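You operate a simulated robot arm through the tools that you are given. There is no shell and no other tool. Be economical: measure what you need, move in short steps, check, and stop when the job is done.

You are at the controls of a simulated robot arm. One attempt, no reset.

## Task
Clean the fitting bench: blue brush for the flour, red cloth for the turmeric smear.
Fine: put both back where they were on the ledge. Set down upright: blue brush. What is to be rubbed or washed off counts as gone when no trace of it is left.

It is judged by the outcome, as a careful person would: the job done as asked, and still so three seconds after it is handed in. It fails if anything else is knocked over, pushed out of place, dropped, spilled or broken. Flat cloth is picked up by pressing the open fingertips on it (5 to 10 N) and closing them slowly along it; thin cloth reads only 2 to 8 mm in the jaws.

## Robot
A 6-joint arm with a fingered hand on a trunk, on a base that drives. Base frame: it is fixed to the floor where the robot stands at the start and does not move with it; the origin is under the middle of the robot, x ahead of it, y to its left, z up; the surface under the hand at the start is at about z = 0.88. Readings come in m, degrees, newtons and seconds.
With the tool pointing down near the work surface it reaches from about 0.42 to 0.82 m from the robot's upright axis, wherever it stands. Its first joint turns from -166.0 to 166.0 degrees. Places, roughly: spilt flour [0.3, 0, 0.9]; turmeric smear [0.3, -0.2, 0.9]. Payload 4 kg.
The tool frame sits at the grasp point between the pads (the TCP): z along the fingers, y along the line on which they close. The tips reach 0.02 m beyond it. The gripper opens to 0.14 m. The gripper's body begins 0.054 m behind the TCP. The gripper is a hand of 3 fingers: y runs from the thumb to the fingers, the wrist lies at [0, 0, -0.215] in the tool frame, and closing takes about 1.5 s.
Orientation is that of the tool frame in the base frame, as [roll, pitch, yaw] about the fixed x, y, z axes, in that order (R = Rz(yaw) Ry(pitch) Rx(roll)). With the fingers straight down and closing along the base's y, the tool's x points along the base's -x, its y along +y and its z along -z.

## Interface
- The arm moves only by the tool jog_arm. Its arguments are lists of equal length, an entry for each row: "translation": the shift along the tool's x, y, z in units of 25 mm (1.0 is 25 mm), a list of three; "delta_rot": the turn, a rotation vector about the tool's x, y, z in units of 5 degrees (1.0 is 5 degrees), a list of three; "claw": the closure, from 0 (fully open) to 1 (shut). In form: {"translation": [[tx, ty, tz], ...], "delta_rot": [[wx, wy, wz], ...], "claw": [claw, ...]}. A call has 1 to 20 rows; each row shifts and turns the commanded pose from where the row before left it, along the tool's axes as they then stand. A call with a number of a shift or a turn outside -1 to 1 is refused whole. Each row takes 0.2 s and may step no farther than 0.05 m and 8.6 degrees from the row before; otherwise, or with a gripper value out of range, the whole call is refused. Where a pose cannot be reached the arm comes as near as it can. A force on the tool above 40 N (or 10 N above the force at the start of the call, whichever is more), or a blocked arm, ends the call early, and 0.2 s more pass. Each finger travels about 0.045 m/s and halts on what it meets, pressing with about 32 N; the grip force reading is that of the motor and also rises with nothing between the fingers. The clock runs only during rows and for 0.2 s after the last one: add rows that do not move to give the fingers time. The reply holds the time, the measured pose of the TCP, the force on the tool along the base axes, the opening and the grip force, in the units named above and with some noise, with the torque about the TCP (base axes, N m) and any sound that the robot's microphone picked up.
- Cameras (640 x 400 px; columns grow to the right, rows downward): "scene" is now at [0.0534, 0.1381, 1.5967]; the picture's right is [-0.61, -0.79, 0.00], its down [-0.42, 0.32, -0.85] and it looks along [0.67, -0.52, -0.52] (base axes); focal length 214 px, centre (320, 200). "wrist" rides on the gripper at [0.074, -0.043, -0.079] in the tool frame; the picture's right is [0.50, 0.87, 0.00], its down [-0.59, 0.34, -0.73] and it looks along [-0.64, 0.37, 0.68] (tool axes); focal length 275 px, centre (320, 200).
- grab_frame(camera): a new picture of that camera. No time passes.
- raise_lower(by): slides the trunk up (or, below 0, down) by that many m; the arm and the scene camera ride with it, the base frame stays. It gives what a move gives, with no picture.
- base_move(legs): drives the robot by 1 to 6 legs, each [ahead, left, turn to the left] in m, m and degrees, along the robot's own axes; the way and the turn of a leg run together, so that a leg with both is an arc; at most 1.5 m and 180 degrees a leg. The arm and the cameras ride along, it lands a little off, and it stops where it bumps. It gives what a move gives.
- hand_shape(shape): the hand has 3 fingers and takes this shape, open, in about a second: jaw (thumb against the fingers, like two jaws); tri (thumb and two fingers); tip (a fingertip pinch); poke (one finger out to press); point (the index stretched); flat (the hand flat); cup (the hand cupped); fist (a fist). The gripper value then closes the fingers along that shape, each until it touches; the sizes above hold for jaw. It gives what a move gives, with no picture.
- aim_head(pan, tilt): turns the head with the scene camera to pan (to the left, within 120 degrees either way) and tilt (down, from -29 to 69), counted from straight ahead of the robot. It gives what a move gives.
- pixel_to_xyz(camera, pixels): for up to 12 pixels [column, row] of the newest picture of that camera ("zoom" is the newest enlarged one), the place [x, y, z] in the base frame of the surface seen there, good to about 0.002 m. No time passes.
- enlarge(camera, box): a new picture of the part [left, top, right, bottom] of that camera's present view, enlarged. No time passes.
- job_done(): hands the job in; it is judged then, once.

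Work in short steps. Measure before you move; look again where a grasp or a placing could have gone wrong, and mend it. You have 80 turns and 48 pictures in all, those below and enlarged ones among them. Open the gripper and draw the arm clear of the work before you hand the job in, unless the task says otherwise; then end with one line.

The tools are called as a command line: name --argument value ..., lists and objects as JSON in quotes. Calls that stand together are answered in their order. jog_arm: Moves the arm, as the interface text tells. Its arguments: {"type":"object","properties":{"translation":{"type":"array","items":{"type":"array","items":{"type":"number"}}},"delta_rot":{"type":"array","items":{"type":"array","items":{"type":"number"}}},"claw":{"type":"array","items":{"type":"number"}}},"required":["translation","delta_rot","claw"]} The other tools are called the same way: raise_lower (by) slides the trunk up or down; hand_shape (shape) gives the hand a shape; base_move (legs) drives the base; aim_head (pan, tilt) turns the head that bears the scene camera; grab_frame (camera) takes a picture; pixel_to_xyz (camera, pixels) gives the place of the surface under pixels of a picture; enlarge (camera, box) takes an enlarged picture of a part of a camera's view; job_done () hands the job in.

At the start:

```text
t: 0.0
tcp_pos: [0.4068, -0.2642, 1.4577]
ee_rot: [-180.0, 0.0, -179.9]
wrist_force: [0.5, -0.3, -0.1]
wrist_torque: [-0.01, 0.04, 0.0]
finger_gap: 0.1398
grasp_force: 0.1
shape: jaw
trunk travel left (down, up): [-0.175, 0.415]
robot x, y, heading: [0.0004, -0.0002, 0.1]
head pan, tilt: [-37.6, 31.6]
```

scene: 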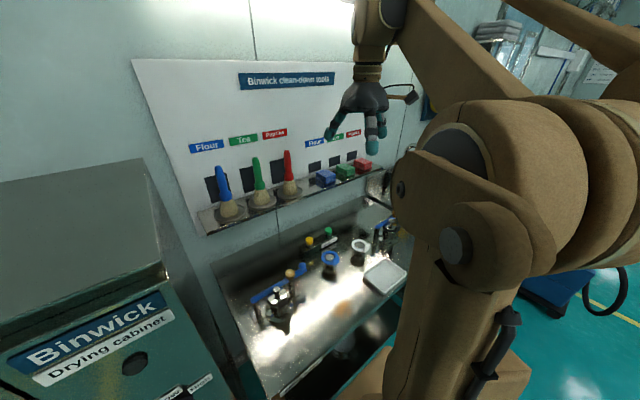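
wrist: 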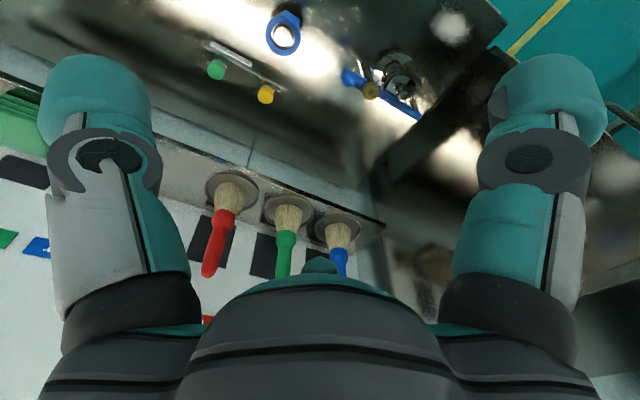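

The scene shows a shadow board with three brushes standing and three folded cloths on a ledge, and the bench below with white flour. I take enlarged views to measure.

enlarge --camera "scene" --box '[180, 120, 420, 270]'

pixel_to_xyz --camera "scene" --pixels '[[222, 170], [228, 208], [262, 198], [290, 190], [326, 178], [363, 165], [346, 171], [225, 230], [270, 345], [343, 310], [280, 305], [385, 278]]'

enlarge --camera "scene" --box '[200, 220, 424, 360]'

```text
2.67 times, centred on (300, 195) of scene
```

zoom: 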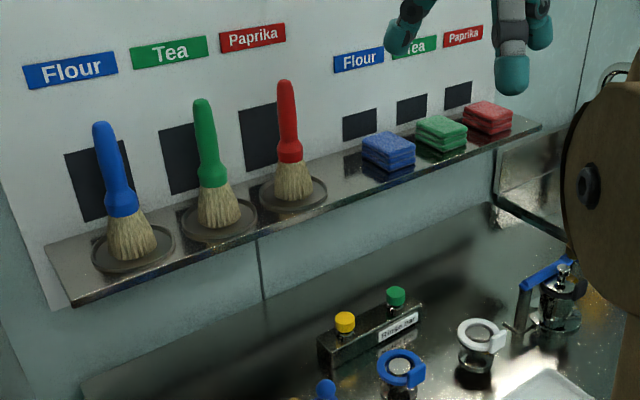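

```text
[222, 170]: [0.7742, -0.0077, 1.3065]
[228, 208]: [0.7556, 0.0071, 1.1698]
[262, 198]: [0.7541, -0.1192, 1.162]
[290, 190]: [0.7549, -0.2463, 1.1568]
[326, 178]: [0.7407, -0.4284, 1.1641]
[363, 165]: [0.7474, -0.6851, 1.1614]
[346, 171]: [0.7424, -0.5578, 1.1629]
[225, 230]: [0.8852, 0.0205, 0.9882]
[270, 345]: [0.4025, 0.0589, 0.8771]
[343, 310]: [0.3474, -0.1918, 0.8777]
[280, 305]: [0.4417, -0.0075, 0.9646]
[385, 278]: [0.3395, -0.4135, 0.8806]
```

```text
2.86 times, centred on (312, 290) of scene
```

zoom: 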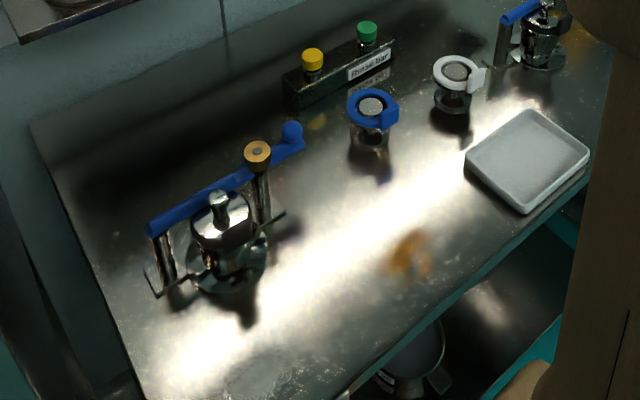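

The brush is at about (0.76, 0.0) and the red cloth at about (0.747, -0.685). I aim the head lower to see the flour at the front of the bench, and measure the board and tool points first.

pixel_to_xyz --camera "scene" --pixels '[[200, 175], [240, 170], [217, 168], [228, 200], [220, 222], [240, 218], [363, 161], [357, 168], [370, 170], [207, 228], [386, 168], [340, 150]]'

aim_head --pan -15 --tilt 60

grab_frame --camera "scene"

```text
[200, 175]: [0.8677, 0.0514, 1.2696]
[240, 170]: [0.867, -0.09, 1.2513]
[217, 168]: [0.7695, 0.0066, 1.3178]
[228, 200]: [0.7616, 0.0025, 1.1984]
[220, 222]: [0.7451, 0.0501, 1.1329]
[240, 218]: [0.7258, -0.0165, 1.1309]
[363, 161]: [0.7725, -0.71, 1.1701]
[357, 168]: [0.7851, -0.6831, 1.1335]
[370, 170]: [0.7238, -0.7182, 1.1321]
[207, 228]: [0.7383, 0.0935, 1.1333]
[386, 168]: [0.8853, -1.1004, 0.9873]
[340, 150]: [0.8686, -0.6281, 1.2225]
```

```text
t: 0.9
tcp_pos: [0.4073, -0.2642, 1.4573]
ee_rot: [-180.0, 0.0, -180.0]
wrist_force: [-0.1, 0.4, -0.4]
wrist_torque: [0.01, 0.02, 0.03]
finger_gap: 0.1401
grasp_force: 0.0
shape: jaw
trunk travel left (down, up): [-0.175, 0.415]
robot x, y, heading: [0.0024, 0.0015, -0.2]
head pan, tilt: [-15.0, 60.0]
```

```text
43 pictures are left
```

scene: 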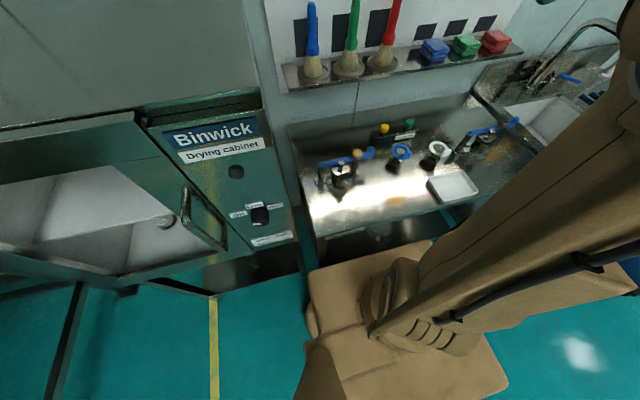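

The bench is fully visible at columns 290-480; I zoom into the work area to locate the flour and the smear.

enlarge --camera "scene" --box '[280, 110, 504, 250]'

```text
2.86 times, centred on (392, 180) of scene
```

zoom: 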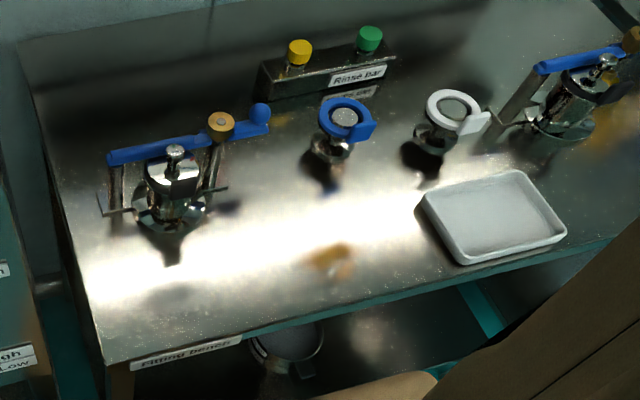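

I measure the faint patch near zoom (170,300), the smear at (335,260), the tray and the bucket under the bench edge.

pixel_to_xyz --camera "zoom" --pixels '[[170, 300], [125, 315], [220, 300], [335, 260], [310, 258], [352, 265], [105, 360], [290, 345], [400, 290], [170, 220], [335, 150], [430, 200]]'

enlarge --camera "scene" --box '[304, 180, 424, 255]'

```text
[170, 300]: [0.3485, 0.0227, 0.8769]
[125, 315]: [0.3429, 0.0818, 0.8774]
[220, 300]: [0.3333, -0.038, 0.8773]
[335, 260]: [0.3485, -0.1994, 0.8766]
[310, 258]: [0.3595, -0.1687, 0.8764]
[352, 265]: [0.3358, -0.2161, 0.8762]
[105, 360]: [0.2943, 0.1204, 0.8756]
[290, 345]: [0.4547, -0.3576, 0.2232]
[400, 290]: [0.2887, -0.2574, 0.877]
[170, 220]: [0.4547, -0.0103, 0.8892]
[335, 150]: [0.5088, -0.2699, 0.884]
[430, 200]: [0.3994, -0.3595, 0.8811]
```

```text
5.33 times, centred on (364, 218) of scene
```

zoom: 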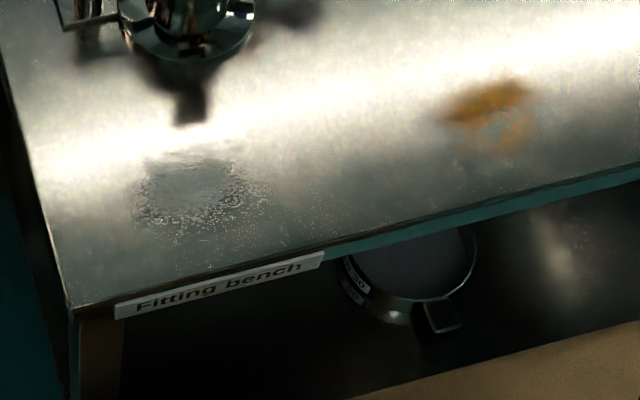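

The flour is the speckled patch at zoom (140-250,150-230) with grains spread to about (340,215). I measure its extents and the smear's extents.

pixel_to_xyz --camera "zoom" --pixels '[[190, 190], [135, 195], [250, 190], [190, 150], [190, 240], [340, 215], [485, 115], [435, 115], [540, 100], [490, 75], [500, 155], [190, 120]]'

pixel_to_xyz --camera "scene" --pixels '[[313, 68], [313, 5], [313, 45], [494, 34], [481, 45], [497, 52], [511, 44], [494, 41], [345, 185], [320, 180], [350, 290], [310, 270]]'

```text
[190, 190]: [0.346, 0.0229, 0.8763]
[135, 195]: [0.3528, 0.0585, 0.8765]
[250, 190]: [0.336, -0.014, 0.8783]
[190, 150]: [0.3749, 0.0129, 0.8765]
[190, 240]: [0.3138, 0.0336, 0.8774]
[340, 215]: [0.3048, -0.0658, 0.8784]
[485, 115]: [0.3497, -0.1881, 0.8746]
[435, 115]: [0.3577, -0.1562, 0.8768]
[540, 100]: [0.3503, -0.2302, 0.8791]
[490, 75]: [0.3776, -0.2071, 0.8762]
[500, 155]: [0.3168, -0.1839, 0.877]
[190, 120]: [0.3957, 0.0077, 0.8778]
```

```text
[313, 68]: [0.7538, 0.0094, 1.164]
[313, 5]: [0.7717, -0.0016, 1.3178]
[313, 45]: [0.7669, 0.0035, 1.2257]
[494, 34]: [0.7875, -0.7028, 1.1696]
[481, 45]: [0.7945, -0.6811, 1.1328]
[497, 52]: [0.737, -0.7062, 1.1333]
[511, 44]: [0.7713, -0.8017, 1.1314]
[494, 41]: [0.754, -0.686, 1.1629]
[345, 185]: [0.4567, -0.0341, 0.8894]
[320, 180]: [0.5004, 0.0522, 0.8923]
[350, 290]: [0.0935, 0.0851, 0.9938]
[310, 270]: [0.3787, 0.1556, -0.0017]
```

Flour is centred near (0.345, 0.022) and the smear near (0.347, -0.192); the brush axis is at about (0.771, 0.002), its top at z 1.32. I lower the arm first in free space, then raise the trunk so the ledge is in easy reach.

jog_arm --translation '[[0, 0, 1], [0, 0, 1], [0, 0, 1], [0, 0, 1], [0, 0, 1], [0, 0, 1], [0, 0, 1], [0, 0, 1]]' --delta_rot '[[0, 0, 0], [0, 0, 0], [0, 0, 0], [0, 0, 0], [0, 0, 0], [0, 0, 0], [0, 0, 0], [0, 0, 0]]' --claw '[0, 0, 0, 0.1, 0.2, 0.3, 0.3, 0.3]'

raise_lower --by 0.25

aim_head --pan -10 --tilt 40

grab_frame --camera "scene"

```text
t: 2.7
tcp_pos: [0.406, -0.2646, 1.2575]
ee_rot: [180.0, 0.0, 179.9]
wrist_force: [-0.1, 0.6, -0.5]
wrist_torque: [-0.03, 0.02, -0.03]
finger_gap: 0.0983
grasp_force: 0.0
shape: jaw
trunk travel left (down, up): [-0.175, 0.415]
robot x, y, heading: [-0.0032, -0.0003, 0.1]
head pan, tilt: [-15.0, 60.0]
```

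```text
t: 5.3
tcp_pos: [0.4069, -0.2642, 1.5074]
ee_rot: [-180.0, 0.0, -179.9]
wrist_force: [0.0, 0.5, -0.5]
wrist_torque: [-0.02, -0.02, -0.02]
finger_gap: 0.0983
grasp_force: 0.0
shape: jaw
trunk travel left (down, up): [-0.425, 0.165]
robot x, y, heading: [-0.0011, -0.0006, -0.0]
head pan, tilt: [-15.0, 60.0]
```

```text
t: 6.1
tcp_pos: [0.4067, -0.2645, 1.5076]
ee_rot: [180.0, 0.0, -180.0]
wrist_force: [-0.4, -0.1, 0.3]
wrist_torque: [-0.01, 0.0, 0.01]
finger_gap: 0.0985
grasp_force: 0.1
shape: jaw
trunk travel left (down, up): [-0.425, 0.165]
robot x, y, heading: [0.0017, -0.003, -0.1]
head pan, tilt: [-10.0, 40.0]
```

```text
40 pictures are left
```

scene: 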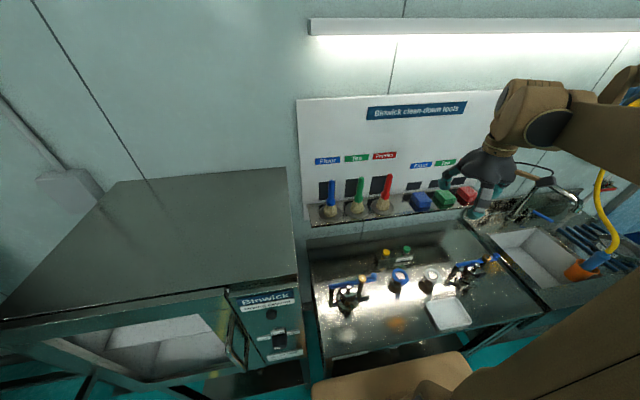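

Path above the brushes is free. I move to just in front above the blue brush at z about 1.45.

jog_arm --translation '[[-0.97, 0.711, 0.15], [-0.97, 0.711, 0.15], [-0.97, 0.711, 0.15], [-0.97, 0.711, 0.15], [-0.97, 0.711, 0.15], [-0.97, 0.711, 0.15], [-0.97, 0.711, 0.15], [-0.97, 0.711, 0.15], [-0.97, 0.711, 0.15], [-0.97, 0.711, 0.15], [-0.97, 0.711, 0.15], [-0.97, 0.711, 0.15], [-0.97, 0.711, 0.15], [-0.97, 0.711, 0.15], [-0.97, 0.711, 0.15], [0, 0, 0]]' --delta_rot '[[0, 0, 0], [0, 0, 0], [0, 0, 0], [0, 0, 0], [0, 0, 0], [0, 0, 0], [0, 0, 0], [0, 0, 0], [0, 0, 0], [0, 0, 0], [0, 0, 0], [0, 0, 0], [0, 0, 0], [0, 0, 0], [0, 0, 0], [0, 0, 0]]' --claw '[0.3, 0.3, 0.3, 0.3, 0.3, 0.3, 0.3, 0.3, 0.3, 0.3, 0.3, 0.3, 0.3, 0.3, 0.3, 0.3]'

grab_frame --camera "wrist"

enlarge --camera "scene" --box '[270, 90, 510, 240]'

```text
t: 9.5
tcp_pos: [0.7677, 0.0015, 1.4505]
ee_rot: [-179.9, 0.1, 179.9]
wrist_force: [-0.6, -1.0, -0.9]
wrist_torque: [0.02, 0.01, -0.01]
finger_gap: 0.0985
grasp_force: 0.0
shape: jaw
trunk travel left (down, up): [-0.425, 0.165]
robot x, y, heading: [0.0014, 0.0, 0.2]
head pan, tilt: [-10.0, 40.0]
```

```text
39 pictures are left
```

wrist: 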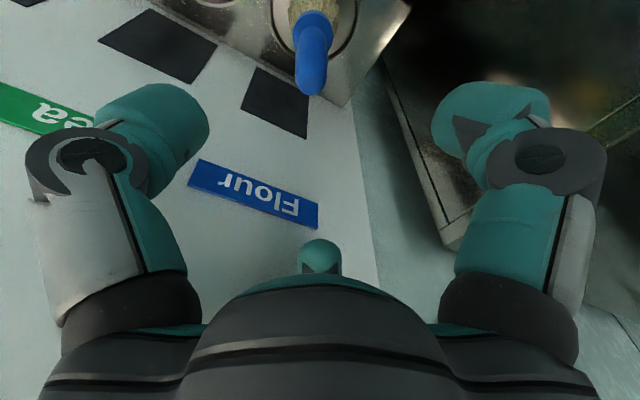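

```text
2.67 times, centred on (390, 165) of scene
```

zoom: 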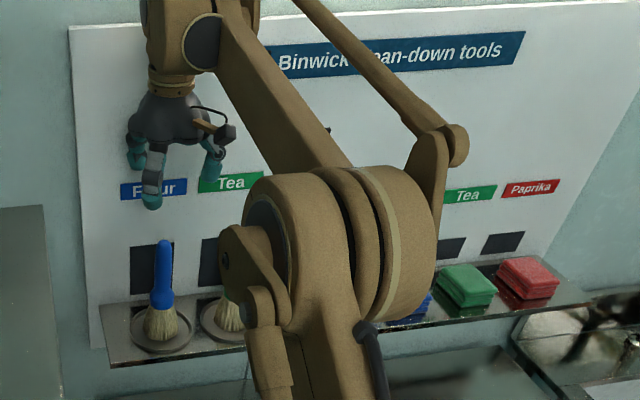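

The blue brush handle shows in the wrist view from (312,15) to (310,90). I measure it to centre the grasp.

pixel_to_xyz --camera "wrist" --pixels '[[310, 88], [311, 75], [298, 60], [326, 60], [312, 30], [315, 5]]'

pixel_to_xyz --camera "zoom" --pixels '[[165, 245], [163, 270], [161, 298], [161, 315], [150, 325], [178, 325], [157, 270], [169, 270]]'

```text
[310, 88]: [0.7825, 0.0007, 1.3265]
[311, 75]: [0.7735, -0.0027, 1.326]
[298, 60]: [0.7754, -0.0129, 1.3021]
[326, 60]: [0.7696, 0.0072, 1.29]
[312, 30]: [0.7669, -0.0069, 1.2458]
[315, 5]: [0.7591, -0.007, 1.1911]
```

```text
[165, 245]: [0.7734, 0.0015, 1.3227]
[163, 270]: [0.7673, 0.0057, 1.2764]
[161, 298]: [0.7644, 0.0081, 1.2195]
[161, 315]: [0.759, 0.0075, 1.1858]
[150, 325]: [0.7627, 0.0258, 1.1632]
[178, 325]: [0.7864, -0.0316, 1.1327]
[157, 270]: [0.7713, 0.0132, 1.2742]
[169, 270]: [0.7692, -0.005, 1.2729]
```

The handle axis is at about (0.780, 0.000) with its top at z 1.327. I shift 12 mm ahead and descend to z 1.285, with the gap staying at 98 mm.

jog_arm --translation '[[-0.49, -0.06, 0], [0, 0, 1], [0, 0, 1], [0, 0, 1], [0, 0, 1], [0, 0, 1], [0, 0, 1], [0, 0, 0.6], [0, 0, 0]]' --delta_rot '[[0, 0, 0], [0, 0, 0], [0, 0, 0], [0, 0, 0], [0, 0, 0], [0, 0, 0], [0, 0, 0], [0, 0, 0], [0, 0, 0]]' --claw '[0.3, 0.3, 0.3, 0.3, 0.3, 0.3, 0.3, 0.3, 0.3]'

enlarge --camera "scene" --box '[290, 120, 410, 230]'

```text
t: 11.5
tcp_pos: [0.7808, 0.0013, 1.2855]
ee_rot: [180.0, 0.0, -179.9]
wrist_force: [0.4, 0.1, 0.3]
wrist_torque: [0.0, 0.0, 0.0]
finger_gap: 0.0982
grasp_force: 0.0
shape: jaw
trunk travel left (down, up): [-0.425, 0.165]
robot x, y, heading: [0.0015, -0.0019, -0.1]
head pan, tilt: [-10.0, 40.0]
```

```text
3.64 times, centred on (350, 175) of scene
```

zoom: 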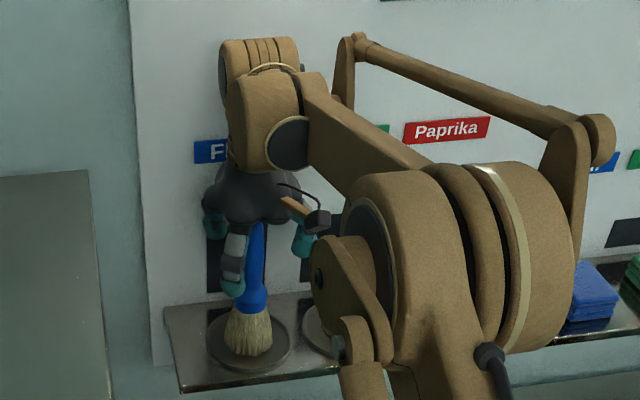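

The hand straddles the handle. I close gently and wait for the fingers to settle.

jog_arm --translation '[[0, 0, 0], [0, 0, 0], [0, 0, 0], [0, 0, 0], [0, 0, 0], [0, 0, 0], [0, 0, 0], [0, 0, 0], [0, 0, 0], [0, 0, 0]]' --delta_rot '[[0, 0, 0], [0, 0, 0], [0, 0, 0], [0, 0, 0], [0, 0, 0], [0, 0, 0], [0, 0, 0], [0, 0, 0], [0, 0, 0], [0, 0, 0]]' --claw '[0.4, 0.5, 0.6, 0.7, 0.8, 0.9, 1, 1, 1, 1]'

```text
t: 13.7
tcp_pos: [0.7813, 0.0004, 1.2848]
ee_rot: [-179.9, 0.0, 180.0]
wrist_force: [0.6, -0.9, 0.0]
wrist_torque: [0.0, 0.01, 0.0]
finger_gap: 0.0228
grasp_force: 32.5
shape: jaw
trunk travel left (down, up): [-0.425, 0.165]
robot x, y, heading: [-0.0021, 0.0007, 0.0]
head pan, tilt: [-10.0, 40.0]
```

The handle is gripped (22.8 mm, 32 N). I lift 75 mm straight up and check.

jog_arm --translation '[[0, 0, -0.5], [0, 0, -0.5], [0, 0, -1], [0, 0, -1], [0, 0, 0]]' --delta_rot '[[0, 0, 0], [0, 0, 0], [0, 0, 0], [0, 0, 0], [0, 0, 0]]' --claw '[1, 1, 1, 1, 1]'

enlarge --camera "scene" --box '[290, 120, 410, 230]'

```text
t: 14.9
tcp_pos: [0.7825, 0.0013, 1.3615]
ee_rot: [180.0, -0.1, 180.0]
wrist_force: [0.8, -0.7, -0.8]
wrist_torque: [0.01, 0.02, -0.01]
finger_gap: 0.0233
grasp_force: 31.9
shape: jaw
trunk travel left (down, up): [-0.425, 0.165]
robot x, y, heading: [0.0024, -0.0002, -0.1]
head pan, tilt: [-10.0, 40.0]
```

```text
3.64 times, centred on (350, 175) of scene
```

zoom: 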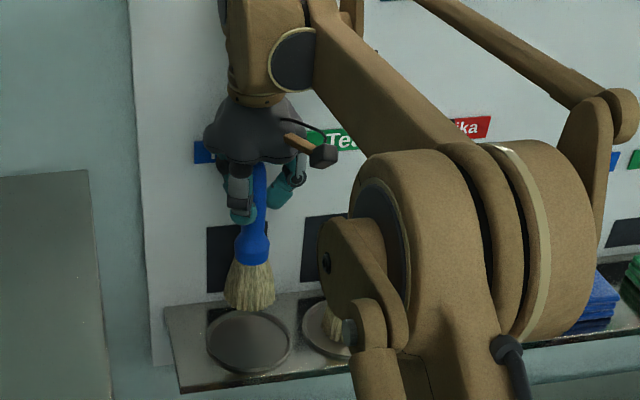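

The brush is up and its dish stays on the ledge at zoom (250,340). I measure the dish for the return and the bristle tips.

pixel_to_xyz --camera "zoom" --pixels '[[250, 340], [208, 345], [290, 345], [248, 312], [245, 372], [248, 305], [232, 300], [268, 298], [250, 330], [180, 390]]'

```text
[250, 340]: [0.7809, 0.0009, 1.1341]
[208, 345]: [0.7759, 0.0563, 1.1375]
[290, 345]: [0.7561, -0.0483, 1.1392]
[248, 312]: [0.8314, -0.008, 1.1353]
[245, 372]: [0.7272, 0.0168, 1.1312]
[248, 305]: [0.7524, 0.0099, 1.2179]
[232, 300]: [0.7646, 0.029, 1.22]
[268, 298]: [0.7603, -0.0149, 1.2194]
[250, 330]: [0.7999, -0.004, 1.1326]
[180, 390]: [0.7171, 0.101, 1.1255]
```

Dish floor is z 1.134 at (0.78, 0.00), so the bristle tips are about 0.151 below the TCP. I draw the arm back toward the robot and look behind before driving back.

jog_arm --translation '[[1, 0, -0.2], [1, 0, -0.2], [1, 0, -0.2], [1, 0, -0.2], [1, 0, -0.2], [1, 0, 0], [1, 0, 0], [1, 0, 0], [0.8, 0.6, 0]]' --delta_rot '[[0, 0, 0], [0, 0, 0], [0, 0, 0], [0, 0, 0], [0, 0, 0], [0, 0, 0], [0, 0, 0], [0, 0, 0], [0, 0, 0]]' --claw '[1, 1, 1, 1, 1, 1, 1, 1, 1]'

aim_head --pan 120 --tilt 50

grab_frame --camera "scene"

aim_head --pan -120 --tilt 50

grab_frame --camera "scene"

```text
t: 16.9
tcp_pos: [0.5594, 0.0165, 1.3861]
ee_rot: [179.9, -0.1, 180.0]
wrist_force: [-0.1, -0.9, -1.7]
wrist_torque: [-0.03, -0.02, -0.01]
finger_gap: 0.0227
grasp_force: 31.9
shape: jaw
trunk travel left (down, up): [-0.425, 0.165]
robot x, y, heading: [-0.0024, 0.0029, -0.2]
head pan, tilt: [-10.0, 40.0]
```

```text
t: 19.1
tcp_pos: [0.5617, 0.0168, 1.3856]
ee_rot: [180.0, 0.0, 180.0]
wrist_force: [-0.7, -0.1, -1.0]
wrist_torque: [-0.04, 0.0, 0.01]
finger_gap: 0.023
grasp_force: 31.9
shape: jaw
trunk travel left (down, up): [-0.425, 0.165]
robot x, y, heading: [0.0014, -0.0008, -0.2]
head pan, tilt: [120.0, 50.0]
```

```text
35 pictures are left
```

scene: 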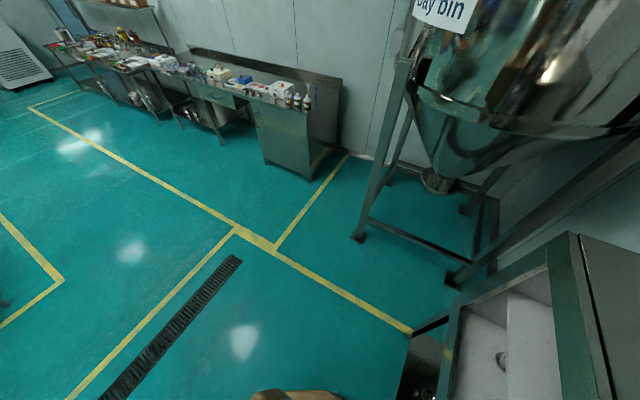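

```text
t: 22.4
tcp_pos: [0.561, 0.0166, 1.3863]
ee_rot: [180.0, 0.0, 180.0]
wrist_force: [0.2, -0.2, -1.3]
wrist_torque: [-0.02, 0.0, 0.03]
finger_gap: 0.0232
grasp_force: 31.7
shape: jaw
trunk travel left (down, up): [-0.425, 0.165]
robot x, y, heading: [0.0017, -0.0023, 0.1]
head pan, tilt: [-120.0, 50.0]
```

```text
34 pictures are left
```

scene: 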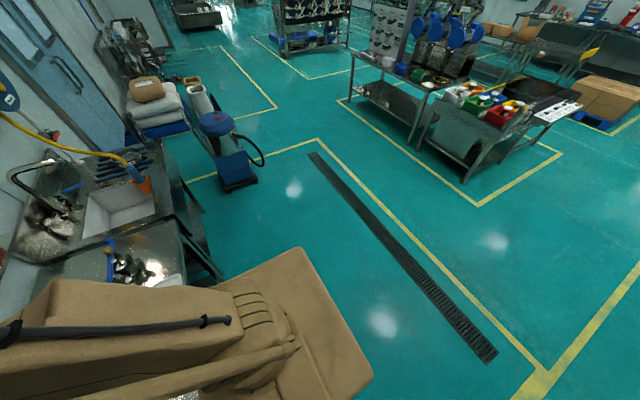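

The floor behind is clear. I drive back 0.215 m and look at the bench.

base_move --legs '[[-0.215, 0, 0]]'

aim_head --pan 5 --tilt 55

raise_lower --by -0.22

grab_frame --camera "scene"

```text
t: 24.1
tcp_pos: [0.3435, 0.0174, 1.3859]
ee_rot: [180.0, -0.1, -179.9]
wrist_force: [-0.1, 0.9, -0.8]
wrist_torque: [0.0, 0.02, 0.0]
finger_gap: 0.0232
grasp_force: 32.4
shape: jaw
trunk travel left (down, up): [-0.425, 0.165]
robot x, y, heading: [-0.2167, 0.0006, -0.0]
head pan, tilt: [-120.0, 50.0]
```

```text
t: 26.2
tcp_pos: [0.3447, 0.0168, 1.3854]
ee_rot: [-180.0, 0.1, -179.7]
wrist_force: [-0.2, -0.1, 0.5]
wrist_torque: [0.02, 0.03, 0.0]
finger_gap: 0.0234
grasp_force: 32.3
shape: jaw
trunk travel left (down, up): [-0.425, 0.165]
robot x, y, heading: [-0.2192, -0.0013, 0.3]
head pan, tilt: [5.0, 55.0]
```

```text
t: 28.5
tcp_pos: [0.3456, 0.0174, 1.1647]
ee_rot: [-179.9, 0.1, -179.7]
wrist_force: [-0.3, -0.2, -1.2]
wrist_torque: [-0.02, -0.01, 0.02]
finger_gap: 0.023
grasp_force: 31.9
shape: jaw
trunk travel left (down, up): [-0.205, 0.385]
robot x, y, heading: [-0.2131, -0.0002, 0.2]
head pan, tilt: [5.0, 55.0]
```

```text
33 pictures are left
```

scene: 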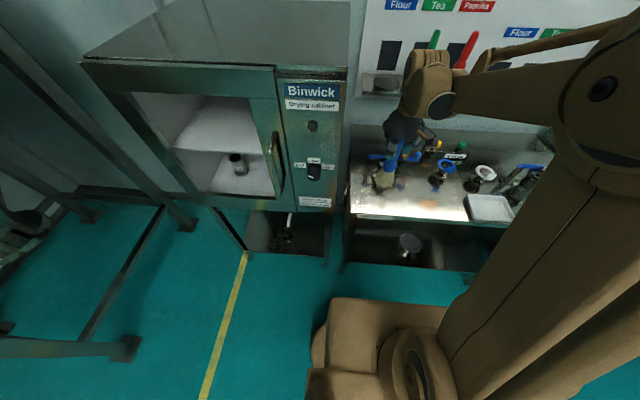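

The brush hangs above the flour patch near scene (385,180). I zoom in to check clearance to the lever device.

enlarge --camera "scene" --box '[340, 110, 500, 230]'

grab_frame --camera "wrist"

```text
3.33 times, centred on (420, 170) of scene
```

zoom: 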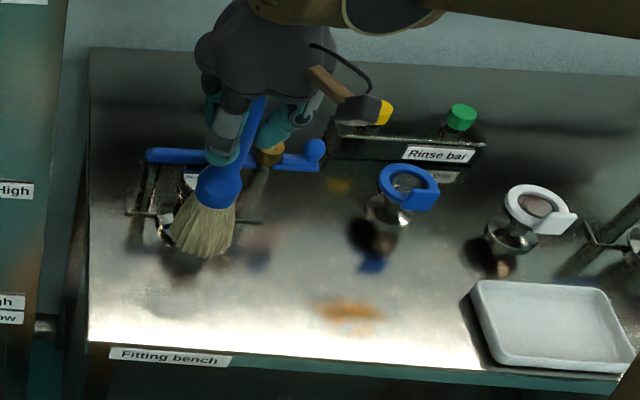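

```text
31 pictures are left
```

wrist: 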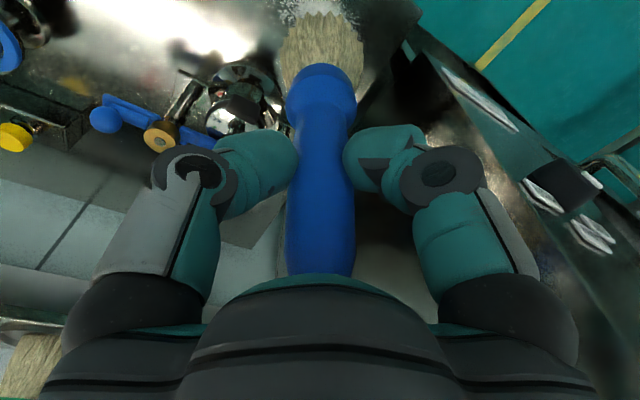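

I measure the front of the lever device and the bench edge, to bound the strokes.

pixel_to_xyz --camera "zoom" --pixels '[[130, 213], [255, 221], [160, 240], [135, 205], [250, 200], [150, 157], [100, 340], [260, 350], [470, 290], [495, 360], [205, 255], [165, 285]]'

```text
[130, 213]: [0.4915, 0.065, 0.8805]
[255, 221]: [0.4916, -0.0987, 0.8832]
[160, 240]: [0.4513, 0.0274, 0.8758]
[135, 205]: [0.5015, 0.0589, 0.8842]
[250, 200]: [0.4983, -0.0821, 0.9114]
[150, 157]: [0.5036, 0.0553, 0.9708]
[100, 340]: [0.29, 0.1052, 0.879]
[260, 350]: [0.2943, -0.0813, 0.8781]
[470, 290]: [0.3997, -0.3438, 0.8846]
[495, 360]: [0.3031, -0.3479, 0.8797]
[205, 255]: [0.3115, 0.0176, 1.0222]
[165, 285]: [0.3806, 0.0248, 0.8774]
```

The device front stays beyond x = 0.42, leaving room. I lower the brush until the bristles nearly touch, then in small steps.

jog_arm --translation '[[0, 0, 1], [0, 0, 1], [0, 0, 1], [0, 0, 1], [0, 0, 1], [0, 0, 0.3], [0, 0, 0.1], [0, 0, 0.1], [0, 0, 0]]' --delta_rot '[[0, 0, 0], [0, 0, 0], [0, 0, 0], [0, 0, 0], [0, 0, 0], [0, 0, 0], [0, 0, 0], [0, 0, 0], [0, 0, 0]]' --claw '[1, 1, 1, 1, 1, 1, 1, 1, 1]'

```text
t: 30.5
tcp_pos: [0.3436, 0.0185, 1.0288]
ee_rot: [179.9, 0.0, -179.9]
wrist_force: [-0.6, -0.2, 16.2]
wrist_torque: [-0.01, -0.05, 0.0]
finger_gap: 0.0232
grasp_force: 31.8
shape: jaw
trunk travel left (down, up): [-0.205, 0.385]
robot x, y, heading: [-0.2195, 0.0018, 0.2]
head pan, tilt: [5.0, 55.0]
```

Contact reads 16 N, a bit hard; I ease off 1.5 mm.

jog_arm --translation '[[0, 0, -0.06], [0, 0, 0]]' --delta_rot '[[0, 0, 0], [0, 0, 0]]' --claw '[1, 1]'

```text
t: 31.1
tcp_pos: [0.3443, 0.0177, 1.0285]
ee_rot: [-179.9, -0.1, -179.7]
wrist_force: [-0.5, 0.1, 2.3]
wrist_torque: [0.0, -0.01, -0.02]
finger_gap: 0.0233
grasp_force: 32.3
shape: jaw
trunk travel left (down, up): [-0.205, 0.385]
robot x, y, heading: [-0.2131, 0.0003, -0.0]
head pan, tilt: [5.0, 55.0]
```

Now about 2 N. I press 0.5 mm more and make a trial stroke across the patch along y, then look.

jog_arm --translation '[[0, 0, 0.02], [0, 0.6, 0], [0, 0.6, 0], [0, 0.6, 0], [0, -0.8, 0], [0, -0.8, 0], [0, -0.8, 0], [0, -0.8, 0], [0, -0.8, 0], [0, -0.8, 0]]' --delta_rot '[[0, 0, 0], [0, 0, 0], [0, 0, 0], [0, 0, 0], [0, 0, 0], [0, 0, 0], [0, 0, 0], [0, 0, 0], [0, 0, 0], [0, 0, 0]]' --claw '[1, 1, 1, 1, 1, 1, 1, 1, 1, 1]'

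enlarge --camera "scene" --box '[340, 140, 452, 210]'

```text
t: 33.3
tcp_pos: [0.3449, -0.0574, 1.0285]
ee_rot: [-180.0, 0.0, -179.8]
wrist_force: [0.0, 0.5, 4.4]
wrist_torque: [0.25, 0.02, 0.04]
finger_gap: 0.0234
grasp_force: 32.2
shape: jaw
trunk travel left (down, up): [-0.205, 0.385]
robot x, y, heading: [-0.2153, -0.0047, 0.1]
head pan, tilt: [5.0, 55.0]
```

```text
5.71 times, centred on (396, 175) of scene
```

zoom: 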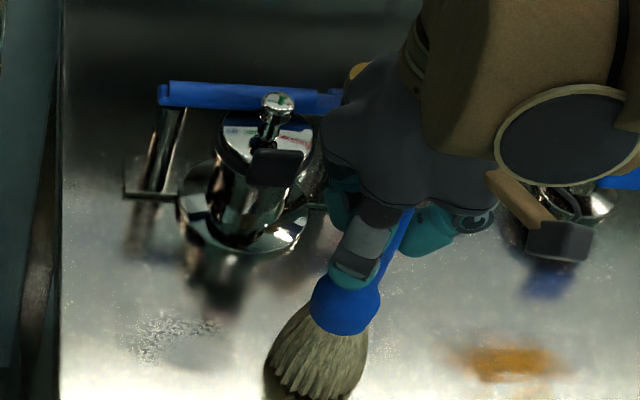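

The patch remains at zoom (130-220, 318-360), with a cleared band in front. I measure what is left.

pixel_to_xyz --camera "zoom" --pixels '[[170, 325], [130, 345], [215, 325], [150, 358], [200, 360], [180, 390], [230, 380]]'

enlarge --camera "scene" --box '[345, 185, 409, 225]'

```text
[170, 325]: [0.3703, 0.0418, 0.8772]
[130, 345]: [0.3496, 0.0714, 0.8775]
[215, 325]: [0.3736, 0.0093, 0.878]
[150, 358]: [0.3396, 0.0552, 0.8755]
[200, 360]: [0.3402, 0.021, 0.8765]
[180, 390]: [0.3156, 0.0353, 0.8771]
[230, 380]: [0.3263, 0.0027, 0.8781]
```

```text
10.00 times, centred on (377, 205) of scene
```

zoom: 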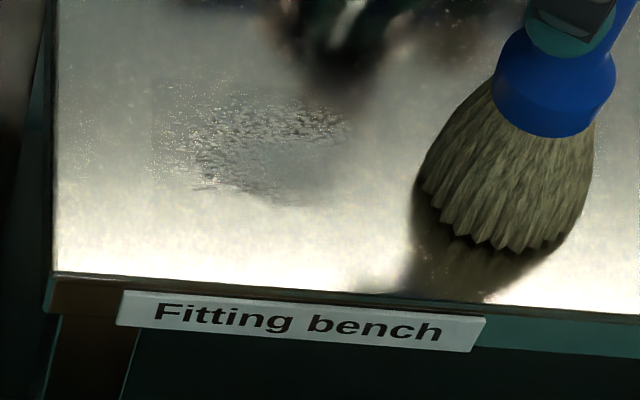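

The stroke wipes off the flour under it. I raster the rear band next: x 0.373 toward +y, then x 0.345 back.

jog_arm --translation '[[-0.56, 0, 0], [-0.56, 0, 0], [0, 0.725, 0], [0, 0.725, 0], [0, 0.725, 0], [0, 0.725, 0], [0, 0.725, 0], [0, 0.725, 0], [0, 0.725, 0], [0, 0.725, 0], [0.56, 0, 0], [0.56, 0, 0], [0, -0.825, 0], [0, -0.825, 0], [0, -0.825, 0], [0, -0.825, 0], [0, -0.825, 0], [0, -0.825, 0], [0, -0.825, 0], [0, -0.825, 0]]' --delta_rot '[[0, 0, 0], [0, 0, 0], [0, 0, 0], [0, 0, 0], [0, 0, 0], [0, 0, 0], [0, 0, 0], [0, 0, 0], [0, 0, 0], [0, 0, 0], [0, 0, 0], [0, 0, 0], [0, 0, 0], [0, 0, 0], [0, 0, 0], [0, 0, 0], [0, 0, 0], [0, 0, 0], [0, 0, 0], [0, 0, 0]]' --claw '[1, 1, 1, 1, 1, 1, 1, 1, 1, 1, 1, 1, 1, 1, 1, 1, 1, 1, 1, 1]'

jog_arm --translation '[[0.5, 0, 0], [0.5, 0, 0], [0, 0.825, 0], [0, 0.825, 0], [0, 0.825, 0], [0, 0.825, 0], [0, 0.825, 0], [0, 0.825, 0], [0, 0.825, 0], [0, 0.825, 0], [0.5, 0, 0], [0.3, 0, 0], [0, -0.825, 0], [0, -0.825, 0], [0, -0.825, 0], [0, -0.825, 0], [0, -0.825, 0], [0, -0.825, 0], [0, -0.825, 0], [0, -0.825, 0]]' --delta_rot '[[0, 0, 0], [0, 0, 0], [0, 0, 0], [0, 0, 0], [0, 0, 0], [0, 0, 0], [0, 0, 0], [0, 0, 0], [0, 0, 0], [0, 0, 0], [0, 0, 0], [0, 0, 0], [0, 0, 0], [0, 0, 0], [0, 0, 0], [0, 0, 0], [0, 0, 0], [0, 0, 0], [0, 0, 0], [0, 0, 0]]' --claw '[1, 1, 1, 1, 1, 1, 1, 1, 1, 1, 1, 1, 1, 1, 1, 1, 1, 1, 1, 1]'

enlarge --camera "scene" --box '[345, 180, 425, 230]'

```text
t: 37.5
tcp_pos: [0.3458, -0.0785, 1.0301]
ee_rot: [-180.0, -0.1, -179.8]
wrist_force: [-1.0, 3.8, 11.0]
wrist_torque: [0.79, 0.09, -0.03]
finger_gap: 0.0226
grasp_force: 31.9
shape: jaw
trunk travel left (down, up): [-0.205, 0.385]
robot x, y, heading: [-0.2133, -0.0008, 0.3]
head pan, tilt: [5.0, 55.0]
```

```text
t: 41.7
tcp_pos: [0.3001, -0.0773, 1.0293]
ee_rot: [-179.9, 0.0, -179.7]
wrist_force: [-0.5, 2.1, 8.0]
wrist_torque: [0.51, -0.13, 0.04]
finger_gap: 0.0221
grasp_force: 32.1
shape: jaw
trunk travel left (down, up): [-0.205, 0.385]
robot x, y, heading: [-0.2148, -0.0015, -0.0]
head pan, tilt: [5.0, 55.0]
```

```text
8.00 times, centred on (385, 205) of scene
```

zoom: 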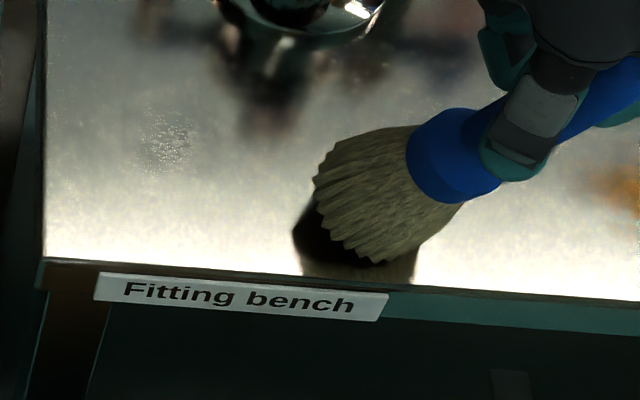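

Nearly all is gone save a spot at zoom (165,140), but the brush looks tilted in the grip. I check by wrist view and measure.

pixel_to_xyz --camera "zoom" --pixels '[[165, 120], [165, 165], [140, 145], [190, 140], [315, 185], [355, 255], [430, 110], [480, 190]]'

grab_frame --camera "wrist"

```text
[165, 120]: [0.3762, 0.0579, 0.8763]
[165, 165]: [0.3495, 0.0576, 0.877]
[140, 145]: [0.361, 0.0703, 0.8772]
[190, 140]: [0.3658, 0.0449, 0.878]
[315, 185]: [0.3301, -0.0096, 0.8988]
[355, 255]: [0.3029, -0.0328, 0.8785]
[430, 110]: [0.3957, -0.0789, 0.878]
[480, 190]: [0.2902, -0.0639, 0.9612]
```

```text
27 pictures are left
```

wrist: 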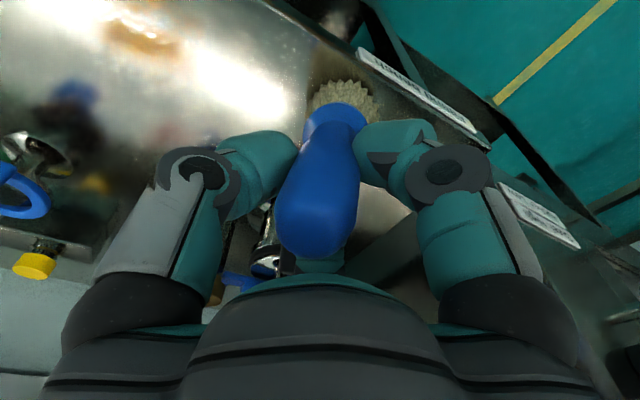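

The brush has tipped about 20° in the grip from strokes toward -y, bristles leading to +x/+y. A stroke toward +x/+y will cover the left-over spot (0.362,0.058) and drag it back straighter; I do part of it and check force.

jog_arm --translation '[[0, 0.75, 0], [-0.3, 0.75, 0], [-0.3, 0.75, 0], [-0.3, 0.75, 0], [-0.3, 0.75, 0]]' --delta_rot '[[0, 0, 0], [0, 0, 0], [0, 0, 0], [0, 0, 0], [0, 0, 0]]' --claw '[1, 1, 1, 1, 1]'

enlarge --camera "scene" --box '[345, 160, 441, 220]'

```text
t: 42.9
tcp_pos: [0.3301, 0.0176, 1.0276]
ee_rot: [180.0, 0.0, -179.8]
wrist_force: [-0.6, -0.8, 4.0]
wrist_torque: [-0.13, 0.12, -0.01]
finger_gap: 0.0237
grasp_force: 32.1
shape: jaw
trunk travel left (down, up): [-0.205, 0.385]
robot x, y, heading: [-0.2167, -0.0027, 0.1]
head pan, tilt: [5.0, 55.0]
```

```text
6.67 times, centred on (393, 190) of scene
```

zoom: 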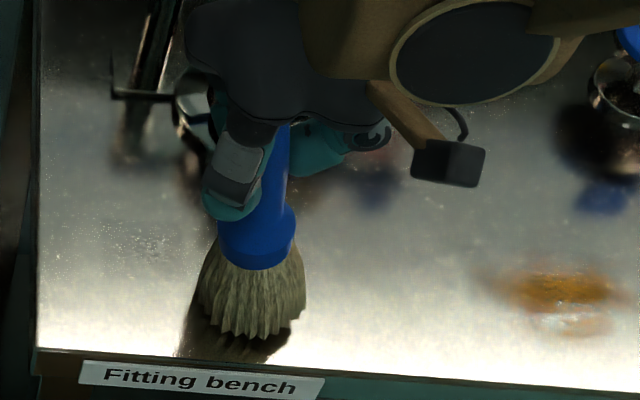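

The brush is nearly upright again. I go on over the remaining spot with small strokes around (0.362, 0.060).

jog_arm --translation '[[-0.6, 0.5, 0], [-0.6, 0.5, 0], [0, 0.6, 0], [0, 0.5, 0], [0.5, 0, 0], [0.5, 0, 0], [0, -0.5, 0], [0, -0.5, 0], [-0.5, 0, 0], [-0.5, 0, 0], [0, 0.5, 0], [0, 0.5, 0], [0.5, -0.3, 0], [0.3, -0.3, 0]]' --delta_rot '[[0, 0, 0], [0, 0, 0], [0, 0, 0], [0, 0, 0], [0, 0, 0], [0, 0, 0], [0, 0, 0], [0, 0, 0], [0, 0, 0], [0, 0, 0], [0, 0, 0], [0, 0, 0], [0, 0, 0], [0, 0, 0]]' --claw '[1, 1, 1, 1, 1, 1, 1, 1, 1, 1, 1, 1, 1, 1]'

jog_arm --translation '[[0, 0, -0.6], [0, 0, -1], [0, -1, -1], [0, -1, 0], [0, -1, 0], [0, -1, 0], [0, -1, 0], [0, -1, 0]]' --delta_rot '[[0, 0, 0], [0, 0, 0], [0, 0, 0], [0, 0, 0], [0, 0, 0], [0, 0, 0], [0, 0, 0], [0, 0, 0]]' --claw '[1, 1, 1, 1, 1, 1, 1, 1]'

enlarge --camera "scene" --box '[345, 150, 457, 220]'

```text
t: 45.9
tcp_pos: [0.34, 0.0532, 1.0296]
ee_rot: [-180.0, 0.0, -179.9]
wrist_force: [1.2, 1.1, 4.6]
wrist_torque: [0.08, -0.11, -0.02]
finger_gap: 0.0233
grasp_force: 31.7
shape: jaw
trunk travel left (down, up): [-0.205, 0.385]
robot x, y, heading: [-0.2196, 0.0013, 0.1]
head pan, tilt: [5.0, 55.0]
```

```text
t: 47.7
tcp_pos: [0.3404, -0.0971, 1.0946]
ee_rot: [180.0, 0.0, -179.8]
wrist_force: [-0.2, -0.6, -0.5]
wrist_torque: [0.05, 0.0, -0.01]
finger_gap: 0.0233
grasp_force: 31.5
shape: jaw
trunk travel left (down, up): [-0.205, 0.385]
robot x, y, heading: [-0.2181, -0.001, 0.1]
head pan, tilt: [5.0, 55.0]
```

```text
5.71 times, centred on (401, 185) of scene
```

zoom: 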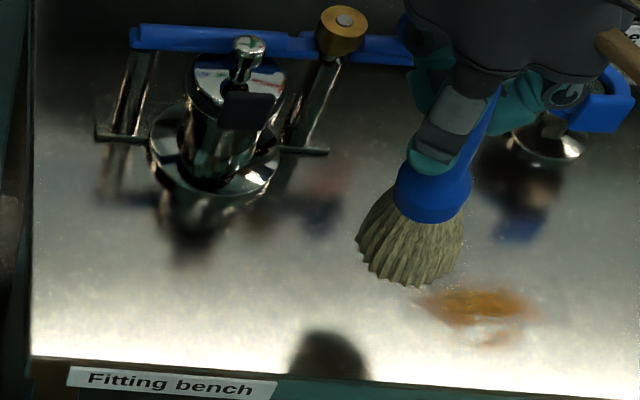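

The patch looks clean, but I see some specks near (440,285). I raise the trunk to clear the view and inspect closely.

raise_lower --by 0.25

aim_head --pan -5 --tilt 58

grab_frame --camera "scene"

```text
t: 50.3
tcp_pos: [0.3418, -0.0965, 1.3437]
ee_rot: [180.0, 0.0, -179.8]
wrist_force: [-0.1, 0.4, -1.4]
wrist_torque: [-0.03, 0.0, 0.0]
finger_gap: 0.0232
grasp_force: 31.9
shape: jaw
trunk travel left (down, up): [-0.455, 0.135]
robot x, y, heading: [-0.2159, 0.0001, 0.1]
head pan, tilt: [5.0, 55.0]
```

```text
t: 51.0
tcp_pos: [0.3405, -0.0974, 1.3449]
ee_rot: [-180.0, 0.0, -179.8]
wrist_force: [0.4, -0.1, 0.1]
wrist_torque: [0.01, 0.01, -0.01]
finger_gap: 0.0235
grasp_force: 32.0
shape: jaw
trunk travel left (down, up): [-0.455, 0.135]
robot x, y, heading: [-0.2193, -0.0012, 0.2]
head pan, tilt: [-5.0, 58.0]
```

```text
24 pictures are left
```

scene: 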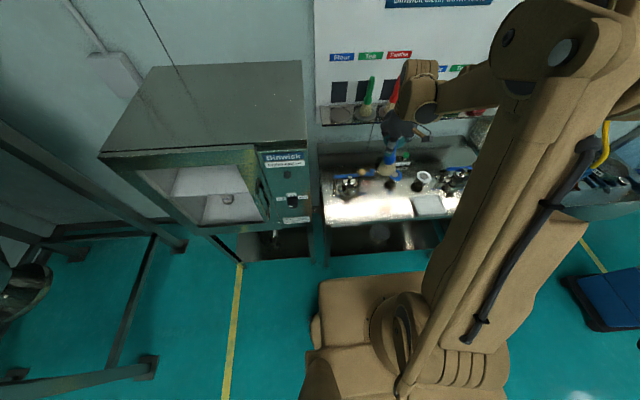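

enlarge --camera "scene" --box '[320, 178, 416, 228]'

```text
6.67 times, centred on (368, 203) of scene
```

zoom: 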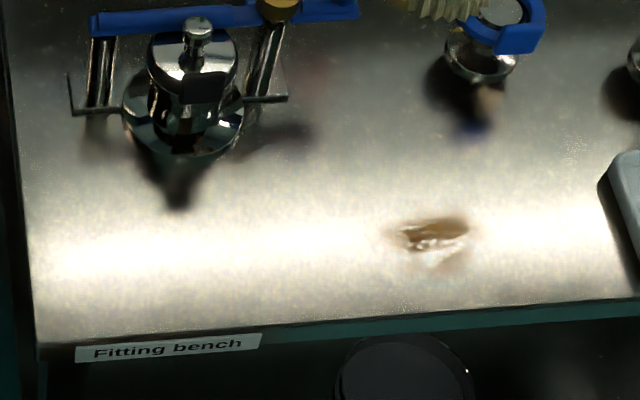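

The flour is gone. I drive forward again for the return of the brush and check its tilt in the hand.

base_move --legs '[[0.215, 0, 0]]'

jog_arm --translation '[[-0.4, 1, -0.3], [-0.4, 1, -0.3], [-0.4, 1, -0.3], [-0.4, 0.9, 0], [0, 0, 0]]' --delta_rot '[[0, 0, 0], [0, 0, 0], [0, 0, 0], [0, 0, 0], [0, 0, 0]]' --claw '[1, 1, 1, 1, 1]'

aim_head --pan -5 --tilt 40

grab_frame --camera "scene"

grab_frame --camera "wrist"

```text
t: 52.6
tcp_pos: [0.5566, -0.0947, 1.3445]
ee_rot: [180.0, -0.1, -179.6]
wrist_force: [0.5, 0.8, -1.8]
wrist_torque: [0.05, 0.02, -0.01]
finger_gap: 0.023
grasp_force: 31.8
shape: jaw
trunk travel left (down, up): [-0.455, 0.135]
robot x, y, heading: [-0.0055, 0.0047, 0.1]
head pan, tilt: [-5.0, 58.0]
```

```text
t: 53.9
tcp_pos: [0.5958, 0.0027, 1.3667]
ee_rot: [180.0, 0.0, -179.7]
wrist_force: [0.2, -0.8, 0.0]
wrist_torque: [0.02, -0.03, 0.02]
finger_gap: 0.0232
grasp_force: 31.2
shape: jaw
trunk travel left (down, up): [-0.455, 0.135]
robot x, y, heading: [0.0021, -0.0016, 0.3]
head pan, tilt: [-5.0, 58.0]
```

```text
t: 54.7
tcp_pos: [0.5958, 0.003, 1.3669]
ee_rot: [180.0, 0.0, -179.7]
wrist_force: [0.8, 0.1, -0.6]
wrist_torque: [-0.02, 0.01, 0.01]
finger_gap: 0.0229
grasp_force: 32.1
shape: jaw
trunk travel left (down, up): [-0.455, 0.135]
robot x, y, heading: [-0.0015, -0.0021, 0.4]
head pan, tilt: [-5.0, 40.0]
```

```text
22 pictures are left
```

scene: 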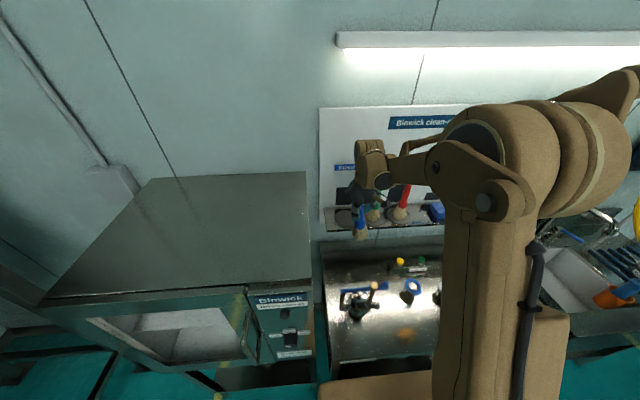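

```text
21 pictures are left
```

wrist: 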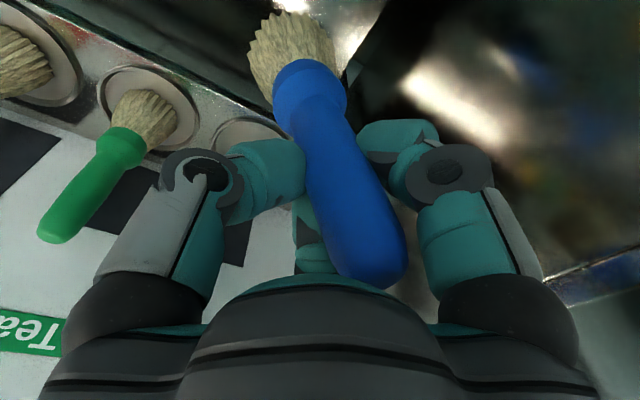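

The brush leans in the grip (axis from wrist (310,75) to (375,275)). I measure points along it to compute the lean.

pixel_to_xyz --camera "wrist" --pixels '[[308, 75], [313, 100], [330, 135], [345, 175], [358, 210], [370, 250], [295, 45], [252, 55], [315, 22], [278, 15], [372, 272], [285, 25]]'

enlarge --camera "scene" --box '[316, 160, 412, 250]'

```text
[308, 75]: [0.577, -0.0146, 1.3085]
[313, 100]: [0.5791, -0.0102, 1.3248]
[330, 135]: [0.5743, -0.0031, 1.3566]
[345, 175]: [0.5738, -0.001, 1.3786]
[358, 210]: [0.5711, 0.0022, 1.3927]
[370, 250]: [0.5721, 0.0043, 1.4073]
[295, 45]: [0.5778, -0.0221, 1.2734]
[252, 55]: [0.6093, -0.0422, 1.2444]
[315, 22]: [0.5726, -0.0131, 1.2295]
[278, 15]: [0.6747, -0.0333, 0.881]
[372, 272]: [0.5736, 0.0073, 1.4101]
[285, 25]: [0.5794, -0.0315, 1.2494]
```

```text
4.44 times, centred on (364, 205) of scene
```

zoom: 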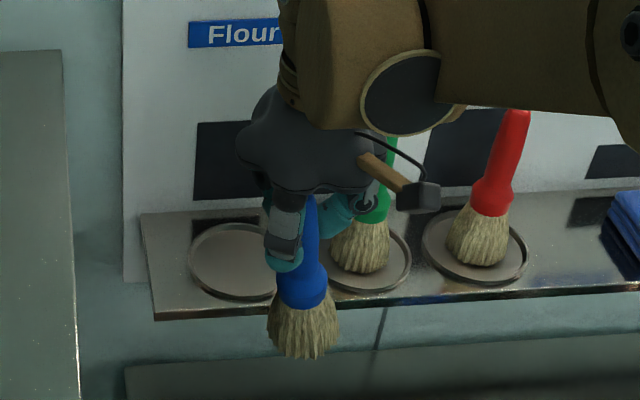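

Lean estimate: bristles about 10° toward -y and 4–10° toward +x. I cross-check with the scene view.

pixel_to_xyz --camera "zoom" --pixels '[[311, 215], [309, 240], [306, 260], [303, 280], [301, 300], [303, 320], [303, 340], [297, 240], [319, 240]]'

```text
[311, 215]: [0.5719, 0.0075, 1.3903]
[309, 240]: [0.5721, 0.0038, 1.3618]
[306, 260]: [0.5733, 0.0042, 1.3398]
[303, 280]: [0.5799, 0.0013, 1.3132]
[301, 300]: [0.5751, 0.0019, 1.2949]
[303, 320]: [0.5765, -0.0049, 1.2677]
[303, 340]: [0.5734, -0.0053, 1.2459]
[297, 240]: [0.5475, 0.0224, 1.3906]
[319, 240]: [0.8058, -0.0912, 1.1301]
```

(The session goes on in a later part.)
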